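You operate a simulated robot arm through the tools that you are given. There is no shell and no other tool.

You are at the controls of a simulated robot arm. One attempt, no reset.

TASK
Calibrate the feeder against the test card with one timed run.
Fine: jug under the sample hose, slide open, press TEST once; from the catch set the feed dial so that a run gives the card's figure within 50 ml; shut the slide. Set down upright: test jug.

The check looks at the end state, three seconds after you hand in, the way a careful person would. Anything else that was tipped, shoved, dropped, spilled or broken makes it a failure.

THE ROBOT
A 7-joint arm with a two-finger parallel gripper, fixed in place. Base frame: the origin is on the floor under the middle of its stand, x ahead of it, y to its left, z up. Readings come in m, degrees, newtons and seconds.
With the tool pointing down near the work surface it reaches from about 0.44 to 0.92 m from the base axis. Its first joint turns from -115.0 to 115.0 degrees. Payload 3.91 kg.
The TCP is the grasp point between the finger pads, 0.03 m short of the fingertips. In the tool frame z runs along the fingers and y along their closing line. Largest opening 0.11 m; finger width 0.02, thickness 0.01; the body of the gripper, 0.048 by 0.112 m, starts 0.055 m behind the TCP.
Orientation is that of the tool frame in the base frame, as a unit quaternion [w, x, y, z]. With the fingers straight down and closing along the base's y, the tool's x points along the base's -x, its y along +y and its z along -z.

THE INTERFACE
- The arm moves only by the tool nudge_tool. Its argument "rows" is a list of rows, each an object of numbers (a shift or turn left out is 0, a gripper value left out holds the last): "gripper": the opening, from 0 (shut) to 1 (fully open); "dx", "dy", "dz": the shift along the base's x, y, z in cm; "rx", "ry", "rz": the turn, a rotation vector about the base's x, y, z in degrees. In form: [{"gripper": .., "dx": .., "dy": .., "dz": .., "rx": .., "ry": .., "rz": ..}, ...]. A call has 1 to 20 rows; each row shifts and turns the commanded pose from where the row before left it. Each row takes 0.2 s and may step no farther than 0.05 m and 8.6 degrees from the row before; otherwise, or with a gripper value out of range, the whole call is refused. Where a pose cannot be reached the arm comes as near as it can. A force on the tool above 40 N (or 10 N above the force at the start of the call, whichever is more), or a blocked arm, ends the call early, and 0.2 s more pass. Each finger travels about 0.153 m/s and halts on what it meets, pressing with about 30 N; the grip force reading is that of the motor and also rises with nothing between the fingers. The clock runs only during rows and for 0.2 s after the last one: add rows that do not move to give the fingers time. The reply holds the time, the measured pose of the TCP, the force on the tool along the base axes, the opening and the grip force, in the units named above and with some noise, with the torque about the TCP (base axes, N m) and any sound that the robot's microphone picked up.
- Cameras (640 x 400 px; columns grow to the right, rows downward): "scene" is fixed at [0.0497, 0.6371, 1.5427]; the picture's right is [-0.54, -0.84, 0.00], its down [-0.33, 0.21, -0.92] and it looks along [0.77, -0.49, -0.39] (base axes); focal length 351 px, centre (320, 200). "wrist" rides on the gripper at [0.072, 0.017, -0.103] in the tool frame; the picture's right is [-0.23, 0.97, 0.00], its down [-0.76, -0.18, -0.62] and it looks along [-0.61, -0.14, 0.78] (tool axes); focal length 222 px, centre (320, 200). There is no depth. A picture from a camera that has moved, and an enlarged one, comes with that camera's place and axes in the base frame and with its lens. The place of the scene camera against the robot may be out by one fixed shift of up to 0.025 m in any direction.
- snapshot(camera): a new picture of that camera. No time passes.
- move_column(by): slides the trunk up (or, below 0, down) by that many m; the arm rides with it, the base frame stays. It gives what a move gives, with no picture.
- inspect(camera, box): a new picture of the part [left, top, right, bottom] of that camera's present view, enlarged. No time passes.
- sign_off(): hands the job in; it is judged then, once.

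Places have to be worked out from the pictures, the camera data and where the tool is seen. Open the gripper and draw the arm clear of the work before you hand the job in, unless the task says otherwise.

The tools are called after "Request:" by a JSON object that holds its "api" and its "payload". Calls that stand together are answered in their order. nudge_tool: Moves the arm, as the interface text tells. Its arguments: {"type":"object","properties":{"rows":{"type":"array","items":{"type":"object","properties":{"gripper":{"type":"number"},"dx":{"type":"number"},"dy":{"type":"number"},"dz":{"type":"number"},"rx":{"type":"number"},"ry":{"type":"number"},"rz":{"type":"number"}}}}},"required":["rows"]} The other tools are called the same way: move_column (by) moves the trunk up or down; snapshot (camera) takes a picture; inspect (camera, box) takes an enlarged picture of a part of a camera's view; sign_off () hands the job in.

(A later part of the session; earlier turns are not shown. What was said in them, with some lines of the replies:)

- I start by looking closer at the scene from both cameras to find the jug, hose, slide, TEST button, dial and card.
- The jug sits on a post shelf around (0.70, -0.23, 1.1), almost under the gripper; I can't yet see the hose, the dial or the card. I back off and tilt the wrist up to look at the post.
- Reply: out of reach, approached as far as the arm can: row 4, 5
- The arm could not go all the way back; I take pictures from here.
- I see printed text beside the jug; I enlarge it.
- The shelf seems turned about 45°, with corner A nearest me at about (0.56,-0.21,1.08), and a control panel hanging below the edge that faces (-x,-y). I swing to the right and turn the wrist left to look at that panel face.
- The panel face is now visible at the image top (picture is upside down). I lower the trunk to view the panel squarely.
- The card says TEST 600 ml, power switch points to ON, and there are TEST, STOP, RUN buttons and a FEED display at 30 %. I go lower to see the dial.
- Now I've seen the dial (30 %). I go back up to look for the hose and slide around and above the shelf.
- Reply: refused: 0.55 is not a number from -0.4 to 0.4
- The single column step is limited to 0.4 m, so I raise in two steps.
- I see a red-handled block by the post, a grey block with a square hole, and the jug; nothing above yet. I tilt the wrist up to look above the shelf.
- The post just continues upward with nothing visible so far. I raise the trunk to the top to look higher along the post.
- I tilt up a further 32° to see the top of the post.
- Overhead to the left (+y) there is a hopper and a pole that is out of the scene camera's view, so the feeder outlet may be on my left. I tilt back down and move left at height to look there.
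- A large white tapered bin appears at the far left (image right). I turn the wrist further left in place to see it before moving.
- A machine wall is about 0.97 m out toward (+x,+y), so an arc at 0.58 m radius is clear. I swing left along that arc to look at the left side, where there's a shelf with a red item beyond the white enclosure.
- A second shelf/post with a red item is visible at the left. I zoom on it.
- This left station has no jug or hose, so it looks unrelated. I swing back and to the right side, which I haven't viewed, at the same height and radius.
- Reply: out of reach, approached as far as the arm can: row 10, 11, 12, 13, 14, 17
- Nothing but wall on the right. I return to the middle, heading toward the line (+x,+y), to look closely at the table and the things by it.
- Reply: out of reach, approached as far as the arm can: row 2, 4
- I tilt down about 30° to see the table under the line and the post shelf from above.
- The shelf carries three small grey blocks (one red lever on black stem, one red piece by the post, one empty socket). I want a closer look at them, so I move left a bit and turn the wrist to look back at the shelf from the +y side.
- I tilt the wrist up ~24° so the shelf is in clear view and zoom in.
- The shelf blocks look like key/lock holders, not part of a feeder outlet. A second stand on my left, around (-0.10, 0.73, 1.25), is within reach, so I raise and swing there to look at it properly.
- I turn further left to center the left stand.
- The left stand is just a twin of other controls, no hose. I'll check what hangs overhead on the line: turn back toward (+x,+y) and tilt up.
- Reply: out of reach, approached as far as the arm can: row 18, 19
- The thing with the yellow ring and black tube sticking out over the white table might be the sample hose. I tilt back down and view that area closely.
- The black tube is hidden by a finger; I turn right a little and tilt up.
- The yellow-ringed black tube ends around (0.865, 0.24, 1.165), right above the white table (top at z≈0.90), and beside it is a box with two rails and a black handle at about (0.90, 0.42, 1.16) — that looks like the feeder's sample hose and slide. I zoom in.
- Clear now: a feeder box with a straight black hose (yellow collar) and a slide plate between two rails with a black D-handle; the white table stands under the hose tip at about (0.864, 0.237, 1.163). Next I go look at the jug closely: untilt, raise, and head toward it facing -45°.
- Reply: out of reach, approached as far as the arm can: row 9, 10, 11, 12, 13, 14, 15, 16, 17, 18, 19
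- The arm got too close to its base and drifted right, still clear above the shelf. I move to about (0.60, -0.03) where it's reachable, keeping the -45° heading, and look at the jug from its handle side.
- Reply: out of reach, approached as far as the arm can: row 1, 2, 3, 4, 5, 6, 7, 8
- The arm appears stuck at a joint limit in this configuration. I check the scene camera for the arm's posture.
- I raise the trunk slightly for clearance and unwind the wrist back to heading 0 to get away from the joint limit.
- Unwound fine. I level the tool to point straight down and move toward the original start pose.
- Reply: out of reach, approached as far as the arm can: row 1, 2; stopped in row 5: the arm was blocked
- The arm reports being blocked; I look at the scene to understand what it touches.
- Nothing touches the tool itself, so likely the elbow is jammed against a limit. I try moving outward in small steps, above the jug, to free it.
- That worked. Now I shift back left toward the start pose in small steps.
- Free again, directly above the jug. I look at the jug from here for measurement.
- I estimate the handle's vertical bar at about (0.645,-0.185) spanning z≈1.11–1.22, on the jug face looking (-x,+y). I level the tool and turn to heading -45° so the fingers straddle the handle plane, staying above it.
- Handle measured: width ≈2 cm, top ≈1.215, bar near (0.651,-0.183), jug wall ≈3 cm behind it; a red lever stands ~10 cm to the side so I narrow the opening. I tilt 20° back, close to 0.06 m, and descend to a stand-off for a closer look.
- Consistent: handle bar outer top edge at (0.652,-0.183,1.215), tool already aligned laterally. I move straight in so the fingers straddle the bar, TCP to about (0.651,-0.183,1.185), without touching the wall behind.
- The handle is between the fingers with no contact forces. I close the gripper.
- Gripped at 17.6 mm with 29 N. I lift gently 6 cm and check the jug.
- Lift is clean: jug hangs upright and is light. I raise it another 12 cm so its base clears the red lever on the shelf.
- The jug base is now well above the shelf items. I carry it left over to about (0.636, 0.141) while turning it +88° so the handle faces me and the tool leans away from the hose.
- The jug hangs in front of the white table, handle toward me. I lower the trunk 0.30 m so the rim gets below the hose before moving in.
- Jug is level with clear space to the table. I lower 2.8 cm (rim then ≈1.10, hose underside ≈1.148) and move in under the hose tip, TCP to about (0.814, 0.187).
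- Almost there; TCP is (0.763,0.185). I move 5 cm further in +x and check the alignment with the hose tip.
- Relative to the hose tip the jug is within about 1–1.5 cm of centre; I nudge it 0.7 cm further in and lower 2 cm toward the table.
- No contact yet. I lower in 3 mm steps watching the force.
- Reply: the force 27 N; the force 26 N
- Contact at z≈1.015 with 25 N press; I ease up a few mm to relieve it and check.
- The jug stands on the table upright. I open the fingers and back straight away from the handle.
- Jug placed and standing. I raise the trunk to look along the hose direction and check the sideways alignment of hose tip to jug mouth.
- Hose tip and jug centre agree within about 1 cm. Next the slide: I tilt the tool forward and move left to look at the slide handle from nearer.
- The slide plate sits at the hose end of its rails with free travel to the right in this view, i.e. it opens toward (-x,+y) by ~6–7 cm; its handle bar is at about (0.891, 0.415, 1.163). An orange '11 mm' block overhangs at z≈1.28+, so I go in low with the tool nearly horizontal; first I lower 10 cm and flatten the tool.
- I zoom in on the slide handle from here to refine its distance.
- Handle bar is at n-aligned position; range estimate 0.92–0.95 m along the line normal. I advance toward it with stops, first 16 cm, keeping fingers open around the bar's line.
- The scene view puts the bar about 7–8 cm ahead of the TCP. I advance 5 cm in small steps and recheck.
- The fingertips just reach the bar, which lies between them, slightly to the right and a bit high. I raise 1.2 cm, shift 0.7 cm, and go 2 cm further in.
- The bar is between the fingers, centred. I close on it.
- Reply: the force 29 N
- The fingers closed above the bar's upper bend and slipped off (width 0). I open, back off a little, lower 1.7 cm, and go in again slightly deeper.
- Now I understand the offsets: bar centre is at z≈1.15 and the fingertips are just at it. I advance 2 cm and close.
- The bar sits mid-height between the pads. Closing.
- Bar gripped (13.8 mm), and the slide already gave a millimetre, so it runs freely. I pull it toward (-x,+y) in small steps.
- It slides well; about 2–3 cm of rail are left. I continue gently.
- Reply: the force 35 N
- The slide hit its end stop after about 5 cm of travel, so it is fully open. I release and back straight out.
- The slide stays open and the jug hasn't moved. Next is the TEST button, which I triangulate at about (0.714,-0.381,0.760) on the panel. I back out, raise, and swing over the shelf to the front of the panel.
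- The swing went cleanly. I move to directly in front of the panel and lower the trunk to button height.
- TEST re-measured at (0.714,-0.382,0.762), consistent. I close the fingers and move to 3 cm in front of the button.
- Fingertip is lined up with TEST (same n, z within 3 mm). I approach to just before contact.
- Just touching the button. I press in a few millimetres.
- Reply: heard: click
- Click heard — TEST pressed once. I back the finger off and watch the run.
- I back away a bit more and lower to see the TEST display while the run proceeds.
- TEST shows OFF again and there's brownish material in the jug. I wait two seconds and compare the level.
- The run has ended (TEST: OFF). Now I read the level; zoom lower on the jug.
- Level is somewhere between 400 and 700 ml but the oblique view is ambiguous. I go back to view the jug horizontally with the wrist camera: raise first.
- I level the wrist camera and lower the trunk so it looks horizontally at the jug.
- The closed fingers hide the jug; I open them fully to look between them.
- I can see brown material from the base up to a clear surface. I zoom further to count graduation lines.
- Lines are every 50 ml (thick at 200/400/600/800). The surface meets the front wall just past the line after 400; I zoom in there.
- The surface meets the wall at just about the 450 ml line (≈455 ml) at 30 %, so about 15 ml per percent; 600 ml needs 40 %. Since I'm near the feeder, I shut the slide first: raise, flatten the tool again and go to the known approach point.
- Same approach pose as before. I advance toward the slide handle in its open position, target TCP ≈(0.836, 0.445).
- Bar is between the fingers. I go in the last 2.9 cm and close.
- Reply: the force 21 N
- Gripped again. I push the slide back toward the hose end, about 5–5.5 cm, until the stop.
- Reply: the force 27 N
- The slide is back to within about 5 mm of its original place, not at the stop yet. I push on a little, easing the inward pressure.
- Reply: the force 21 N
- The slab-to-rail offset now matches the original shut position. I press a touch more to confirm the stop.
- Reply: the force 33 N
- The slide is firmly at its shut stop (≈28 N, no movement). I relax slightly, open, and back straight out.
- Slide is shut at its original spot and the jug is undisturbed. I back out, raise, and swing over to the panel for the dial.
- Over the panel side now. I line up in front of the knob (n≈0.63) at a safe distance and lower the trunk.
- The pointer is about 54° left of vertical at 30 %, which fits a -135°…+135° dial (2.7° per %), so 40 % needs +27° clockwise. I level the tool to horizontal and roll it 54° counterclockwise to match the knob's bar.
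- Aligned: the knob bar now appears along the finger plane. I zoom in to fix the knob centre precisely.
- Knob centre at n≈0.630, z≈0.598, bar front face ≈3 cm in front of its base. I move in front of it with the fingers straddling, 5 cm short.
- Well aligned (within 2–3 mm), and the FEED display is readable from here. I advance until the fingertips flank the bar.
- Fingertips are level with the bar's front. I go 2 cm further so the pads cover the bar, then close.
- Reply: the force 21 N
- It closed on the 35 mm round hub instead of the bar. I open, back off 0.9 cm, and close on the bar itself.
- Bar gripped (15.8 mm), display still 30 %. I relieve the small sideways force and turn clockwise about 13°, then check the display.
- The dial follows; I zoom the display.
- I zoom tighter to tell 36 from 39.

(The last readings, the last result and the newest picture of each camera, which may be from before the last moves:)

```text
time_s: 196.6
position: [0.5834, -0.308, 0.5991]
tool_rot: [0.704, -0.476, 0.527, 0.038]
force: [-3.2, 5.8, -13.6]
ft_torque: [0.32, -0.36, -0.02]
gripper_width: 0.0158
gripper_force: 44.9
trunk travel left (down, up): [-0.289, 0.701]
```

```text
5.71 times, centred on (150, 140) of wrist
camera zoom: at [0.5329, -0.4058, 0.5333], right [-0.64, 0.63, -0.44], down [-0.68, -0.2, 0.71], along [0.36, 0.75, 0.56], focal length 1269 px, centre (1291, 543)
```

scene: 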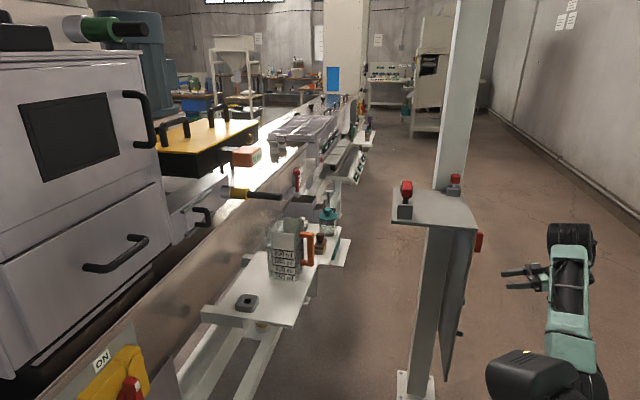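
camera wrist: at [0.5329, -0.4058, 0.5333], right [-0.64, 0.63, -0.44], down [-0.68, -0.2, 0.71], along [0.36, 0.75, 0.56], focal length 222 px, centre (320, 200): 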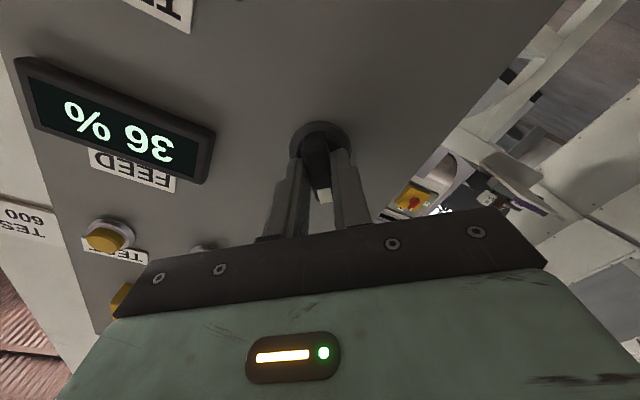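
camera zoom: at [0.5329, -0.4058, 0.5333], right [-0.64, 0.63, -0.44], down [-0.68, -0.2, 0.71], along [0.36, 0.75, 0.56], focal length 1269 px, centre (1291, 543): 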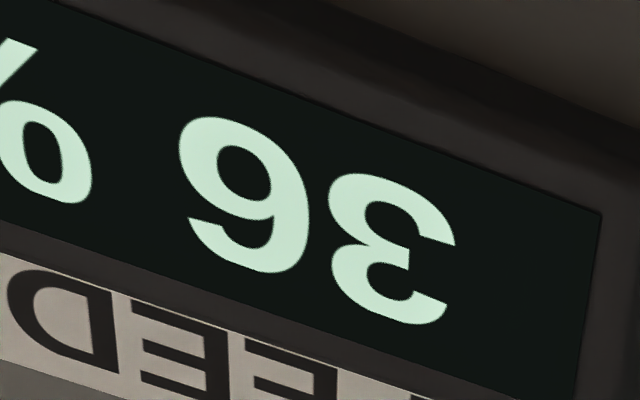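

It reads 36 %. About 9–10° more should give 40 %; I turn 9°.

Request:
{"api": "nudge_tool", "payload": {"rows": [{"rx": 3.2, "ry": 3.2}, {"rx": 3.2, "ry": 3.2}, {}]}}

Request:
{"api": "snapshot", "payload": {"camera": "wrist"}}

Request:
{"api": "inspect", "payload": {"camera": "wrist", "box": [30, 70, 230, 210]}}

```text
time_s: 197.4
position: [0.5827, -0.3097, 0.6003]
tool_rot: [0.698, -0.433, 0.562, 0.094]
force: [-16.6, 14.4, -23.3]
ft_torque: [0.04, -0.08, 0.12]
gripper_width: 0.0159
gripper_force: 45.2
trunk travel left (down, up): [-0.289, 0.701]
```

```text
taken
camera wrist: at [0.5251, -0.3981, 0.5289], right [-0.68, 0.67, -0.29], down [-0.59, -0.28, 0.75], along [0.43, 0.69, 0.59], focal length 222 px, centre (320, 200)
```

wrist: 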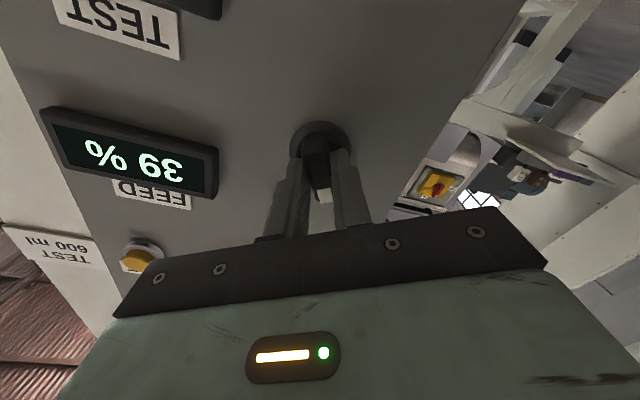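

```text
2.86 times, centred on (130, 140) of wrist
camera zoom: at [0.5251, -0.3981, 0.5289], right [-0.68, 0.67, -0.29], down [-0.59, -0.28, 0.75], along [0.43, 0.69, 0.59], focal length 635 px, centre (863, 371)
```

zoom: 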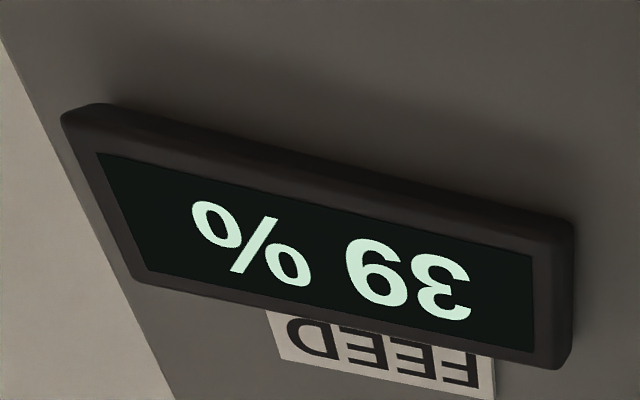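

It reads 39 % (predicts ≈590 ml). I ease the sideways load and turn ~2° more toward 40 %.

Request:
{"api": "nudge_tool", "payload": {"rows": [{"dx": -0.12, "dy": 0.1, "dz": -0.17, "rx": 0.8, "ry": 0.8}, {"rx": 0.8, "ry": 0.8}, {}]}}

Request:
{"api": "inspect", "payload": {"camera": "wrist", "box": [30, 70, 230, 210]}}

```text
time_s: 198.2
position: [0.5836, -0.3076, 0.599]
tool_rot: [0.697, -0.422, 0.569, 0.106]
force: [-2.7, 11.5, -3.8]
ft_torque: [-0.81, 0.85, -0.81]
gripper_width: 0.016
gripper_force: 45.0
trunk travel left (down, up): [-0.289, 0.701]
```

```text
2.86 times, centred on (130, 140) of wrist
camera zoom: at [0.5233, -0.396, 0.5278], right [-0.69, 0.68, -0.25], down [-0.58, -0.3, 0.76], along [0.44, 0.67, 0.6], focal length 635 px, centre (863, 371)
```

zoom: 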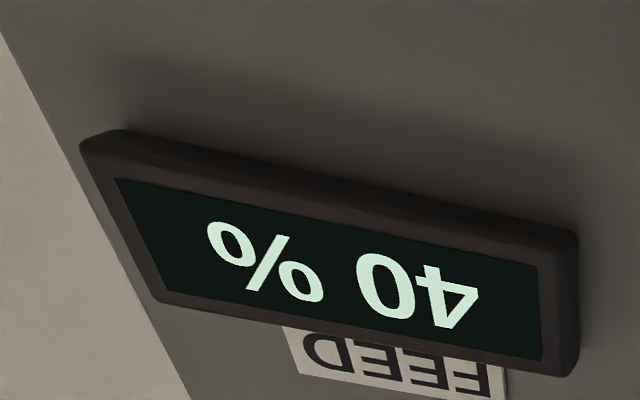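

Display reads 40 %. I release the knob and back straight off.

Request:
{"api": "nudge_tool", "payload": {"rows": [{"gripper": 0.2}, {"gripper": 0.4}, {"gripper": 0.6}, {}, {"dx": -0.8, "dy": -0.8}, {"dx": -1.4, "dy": -1.4}, {"dx": -1.4, "dy": -1.4}, {"dx": -1.4, "dy": -1.4}, {"dx": -1.4, "dy": -1.4}, {"dx": -1.4, "dy": -1.4}, {}]}}

Request:
{"api": "snapshot", "payload": {"camera": "wrist"}}

Request:
{"api": "snapshot", "payload": {"camera": "scene"}}

```text
time_s: 200.6
position: [0.5043, -0.387, 0.5981]
tool_rot: [0.697, -0.423, 0.569, 0.107]
force: [-0.4, 0.7, 0.1]
ft_torque: [0.02, 0.01, 0.01]
gripper_width: 0.0659
gripper_force: 0.1
trunk travel left (down, up): [-0.289, 0.701]
```

```text
taken
camera wrist: at [0.4438, -0.4743, 0.528], right [-0.69, 0.68, -0.25], down [-0.58, -0.3, 0.76], along [0.44, 0.67, 0.6], focal length 222 px, centre (320, 200)
```

wrist: 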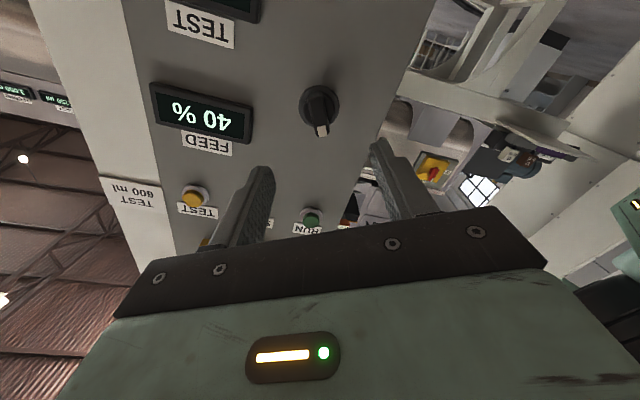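

```text
taken
```

scene: 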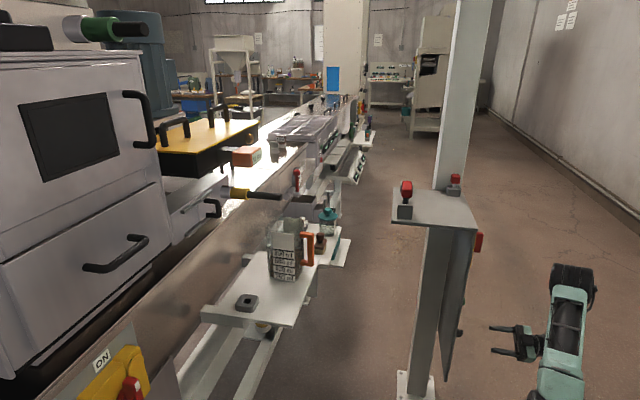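

Dial stays at 40 %. I check the table around the jug and the level once more for spills before withdrawing.

Request:
{"api": "inspect", "payload": {"camera": "scene", "box": [200, 200, 360, 340]}}

Request:
{"api": "inspect", "payload": {"camera": "scene", "box": [150, 150, 310, 260]}}

Request:
{"api": "inspect", "payload": {"camera": "wrist", "box": [130, 0, 370, 230]}}

```text
2.86 times, centred on (280, 270) of scene
camera zoom: at [0.0497, 0.6371, 1.5427], right [-0.54, -0.84, 0.0], down [-0.33, 0.21, -0.92], along [0.77, -0.49, -0.39], focal length 1004 px, centre (434, 0)
```

zoom: 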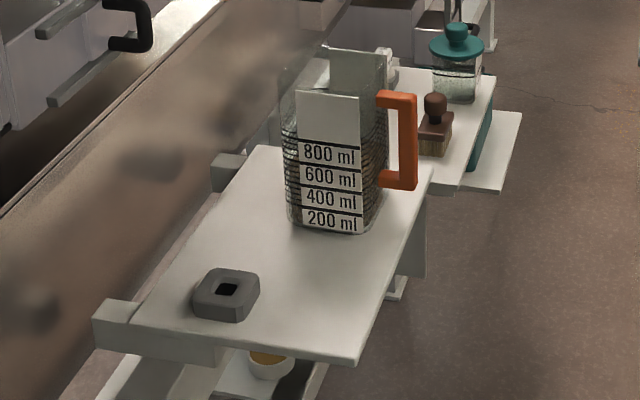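

```text
3.64 times, centred on (230, 205) of scene
camera zoom: at [0.0497, 0.6371, 1.5427], right [-0.54, -0.84, 0.0], down [-0.33, 0.21, -0.92], along [0.77, -0.49, -0.39], focal length 1278 px, centre (647, 182)
```

zoom: 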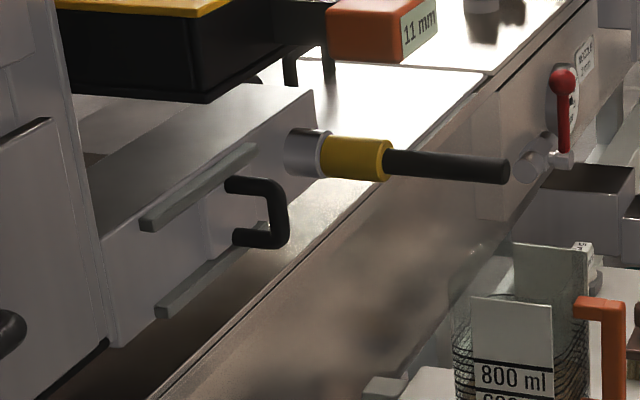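

```text
1.74 times, centred on (250, 115) of wrist
camera zoom: at [0.4438, -0.4743, 0.528], right [-0.69, 0.68, -0.25], down [-0.58, -0.3, 0.76], along [0.44, 0.67, 0.6], focal length 386 px, centre (442, 348)
```

zoom: 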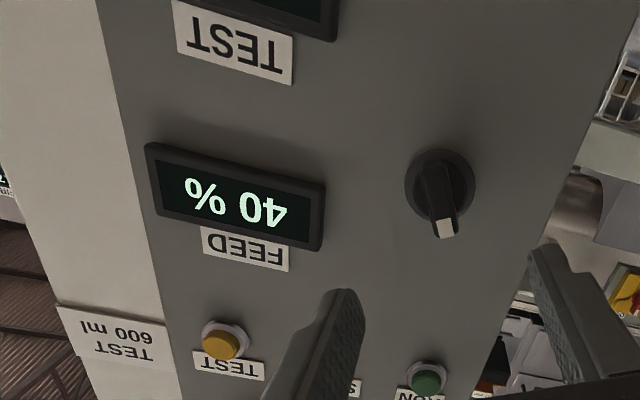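

Everything is in place: no spill, slide shut, jug upright, FEED 40 % (predicts ≈600–613 ml). I open the gripper and draw the arm back and up, clear of the panel.

Request:
{"api": "nudge_tool", "payload": {"rows": [{"dx": -1.2, "dy": -1.2, "gripper": 1.0}, {"dx": -1.2, "dy": -1.2}, {"dx": -1.0, "dy": -1.5}, {"dy": -1.5, "rx": 5.0, "ry": 5.0}, {"dy": -1.5, "rx": 5.0, "ry": 5.0}, {"rx": 5.0, "ry": 5.0}, {}]}}

Request:
{"api": "move_column", "payload": {"by": 0.4}}

Request:
{"api": "move_column", "payload": {"by": 0.3}}

Request:
{"api": "snapshot", "payload": {"camera": "scene"}}

Request:
{"api": "snapshot", "payload": {"camera": "wrist"}}

```text
time_s: 202.2
position: [0.47, -0.4555, 0.5986]
tool_rot: [0.666, -0.31, 0.637, 0.234]
force: [0.3, 0.6, -0.4]
ft_torque: [0.0, -0.04, -0.04]
gripper_width: 0.1098
gripper_force: 0.1
trunk travel left (down, up): [-0.289, 0.701]
```

```text
time_s: 206.0
position: [0.4708, -0.4553, 0.9991]
tool_rot: [0.666, -0.31, 0.637, 0.234]
force: [-0.2, -0.8, 0.2]
ft_torque: [-0.01, 0.02, 0.04]
gripper_width: 0.11
gripper_force: 0.1
trunk travel left (down, up): [-0.689, 0.301]
```

```text
time_s: 209.0
position: [0.4703, -0.4553, 1.2988]
tool_rot: [0.666, -0.309, 0.637, 0.234]
force: [1.0, 0.8, -0.2]
ft_torque: [-0.01, 0.0, 0.01]
gripper_width: 0.1102
gripper_force: 0.0
trunk travel left (down, up): [-0.989, 0.001]
```

```text
taken
```

scene: 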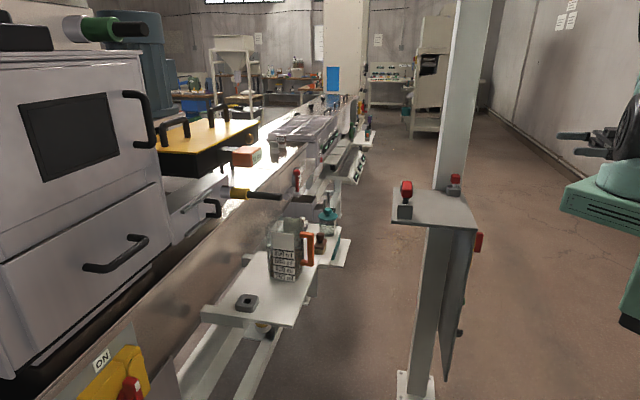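

```text
taken
camera wrist: at [0.3913, -0.5237, 1.2257], right [-0.71, 0.7, 0.11], down [-0.37, -0.5, 0.78], along [0.6, 0.51, 0.62], focal length 222 px, centre (320, 200)
```

wrist: 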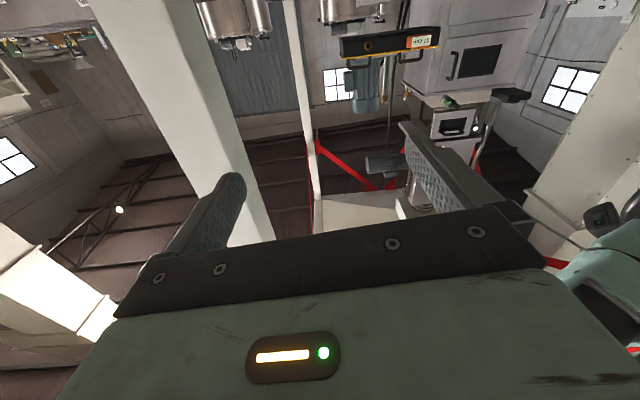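

The arm is clear with the gripper open. The jug stands upright on the table, the slide is shut, TEST was pressed once, and the feed dial reads 40 %. I hand the job in.

Request:
{"api": "sign_off", "payload": {}}

```text
The job is handed in.
```

I ran the calibration with one TEST press, set the feed dial to 40 %, and handed the job in. I have not seen the result of the check.

- **Catch:** The run at 30 % gave about 455 ml. I read this against the jug's 50 ml lines, give or take 15 ml.
- **Dial:** That works out to about 15 ml per percent, so 40 % should give roughly 600–613 ml against the card's 600 ml. This assumes the feed rises in proportion to the dial; with only one run allowed, I could not confirm it.
- **Slide:** I opened it before the run and pushed it back to its stop afterwards. In the camera view it sits where it did at the start.
- **Jug:** It is upright on the white table under the sample hose, still holding the catch. I saw nothing spilled on the table.
- **Arm:** The gripper is open and the arm is drawn back, clear of the panel and the feeder.
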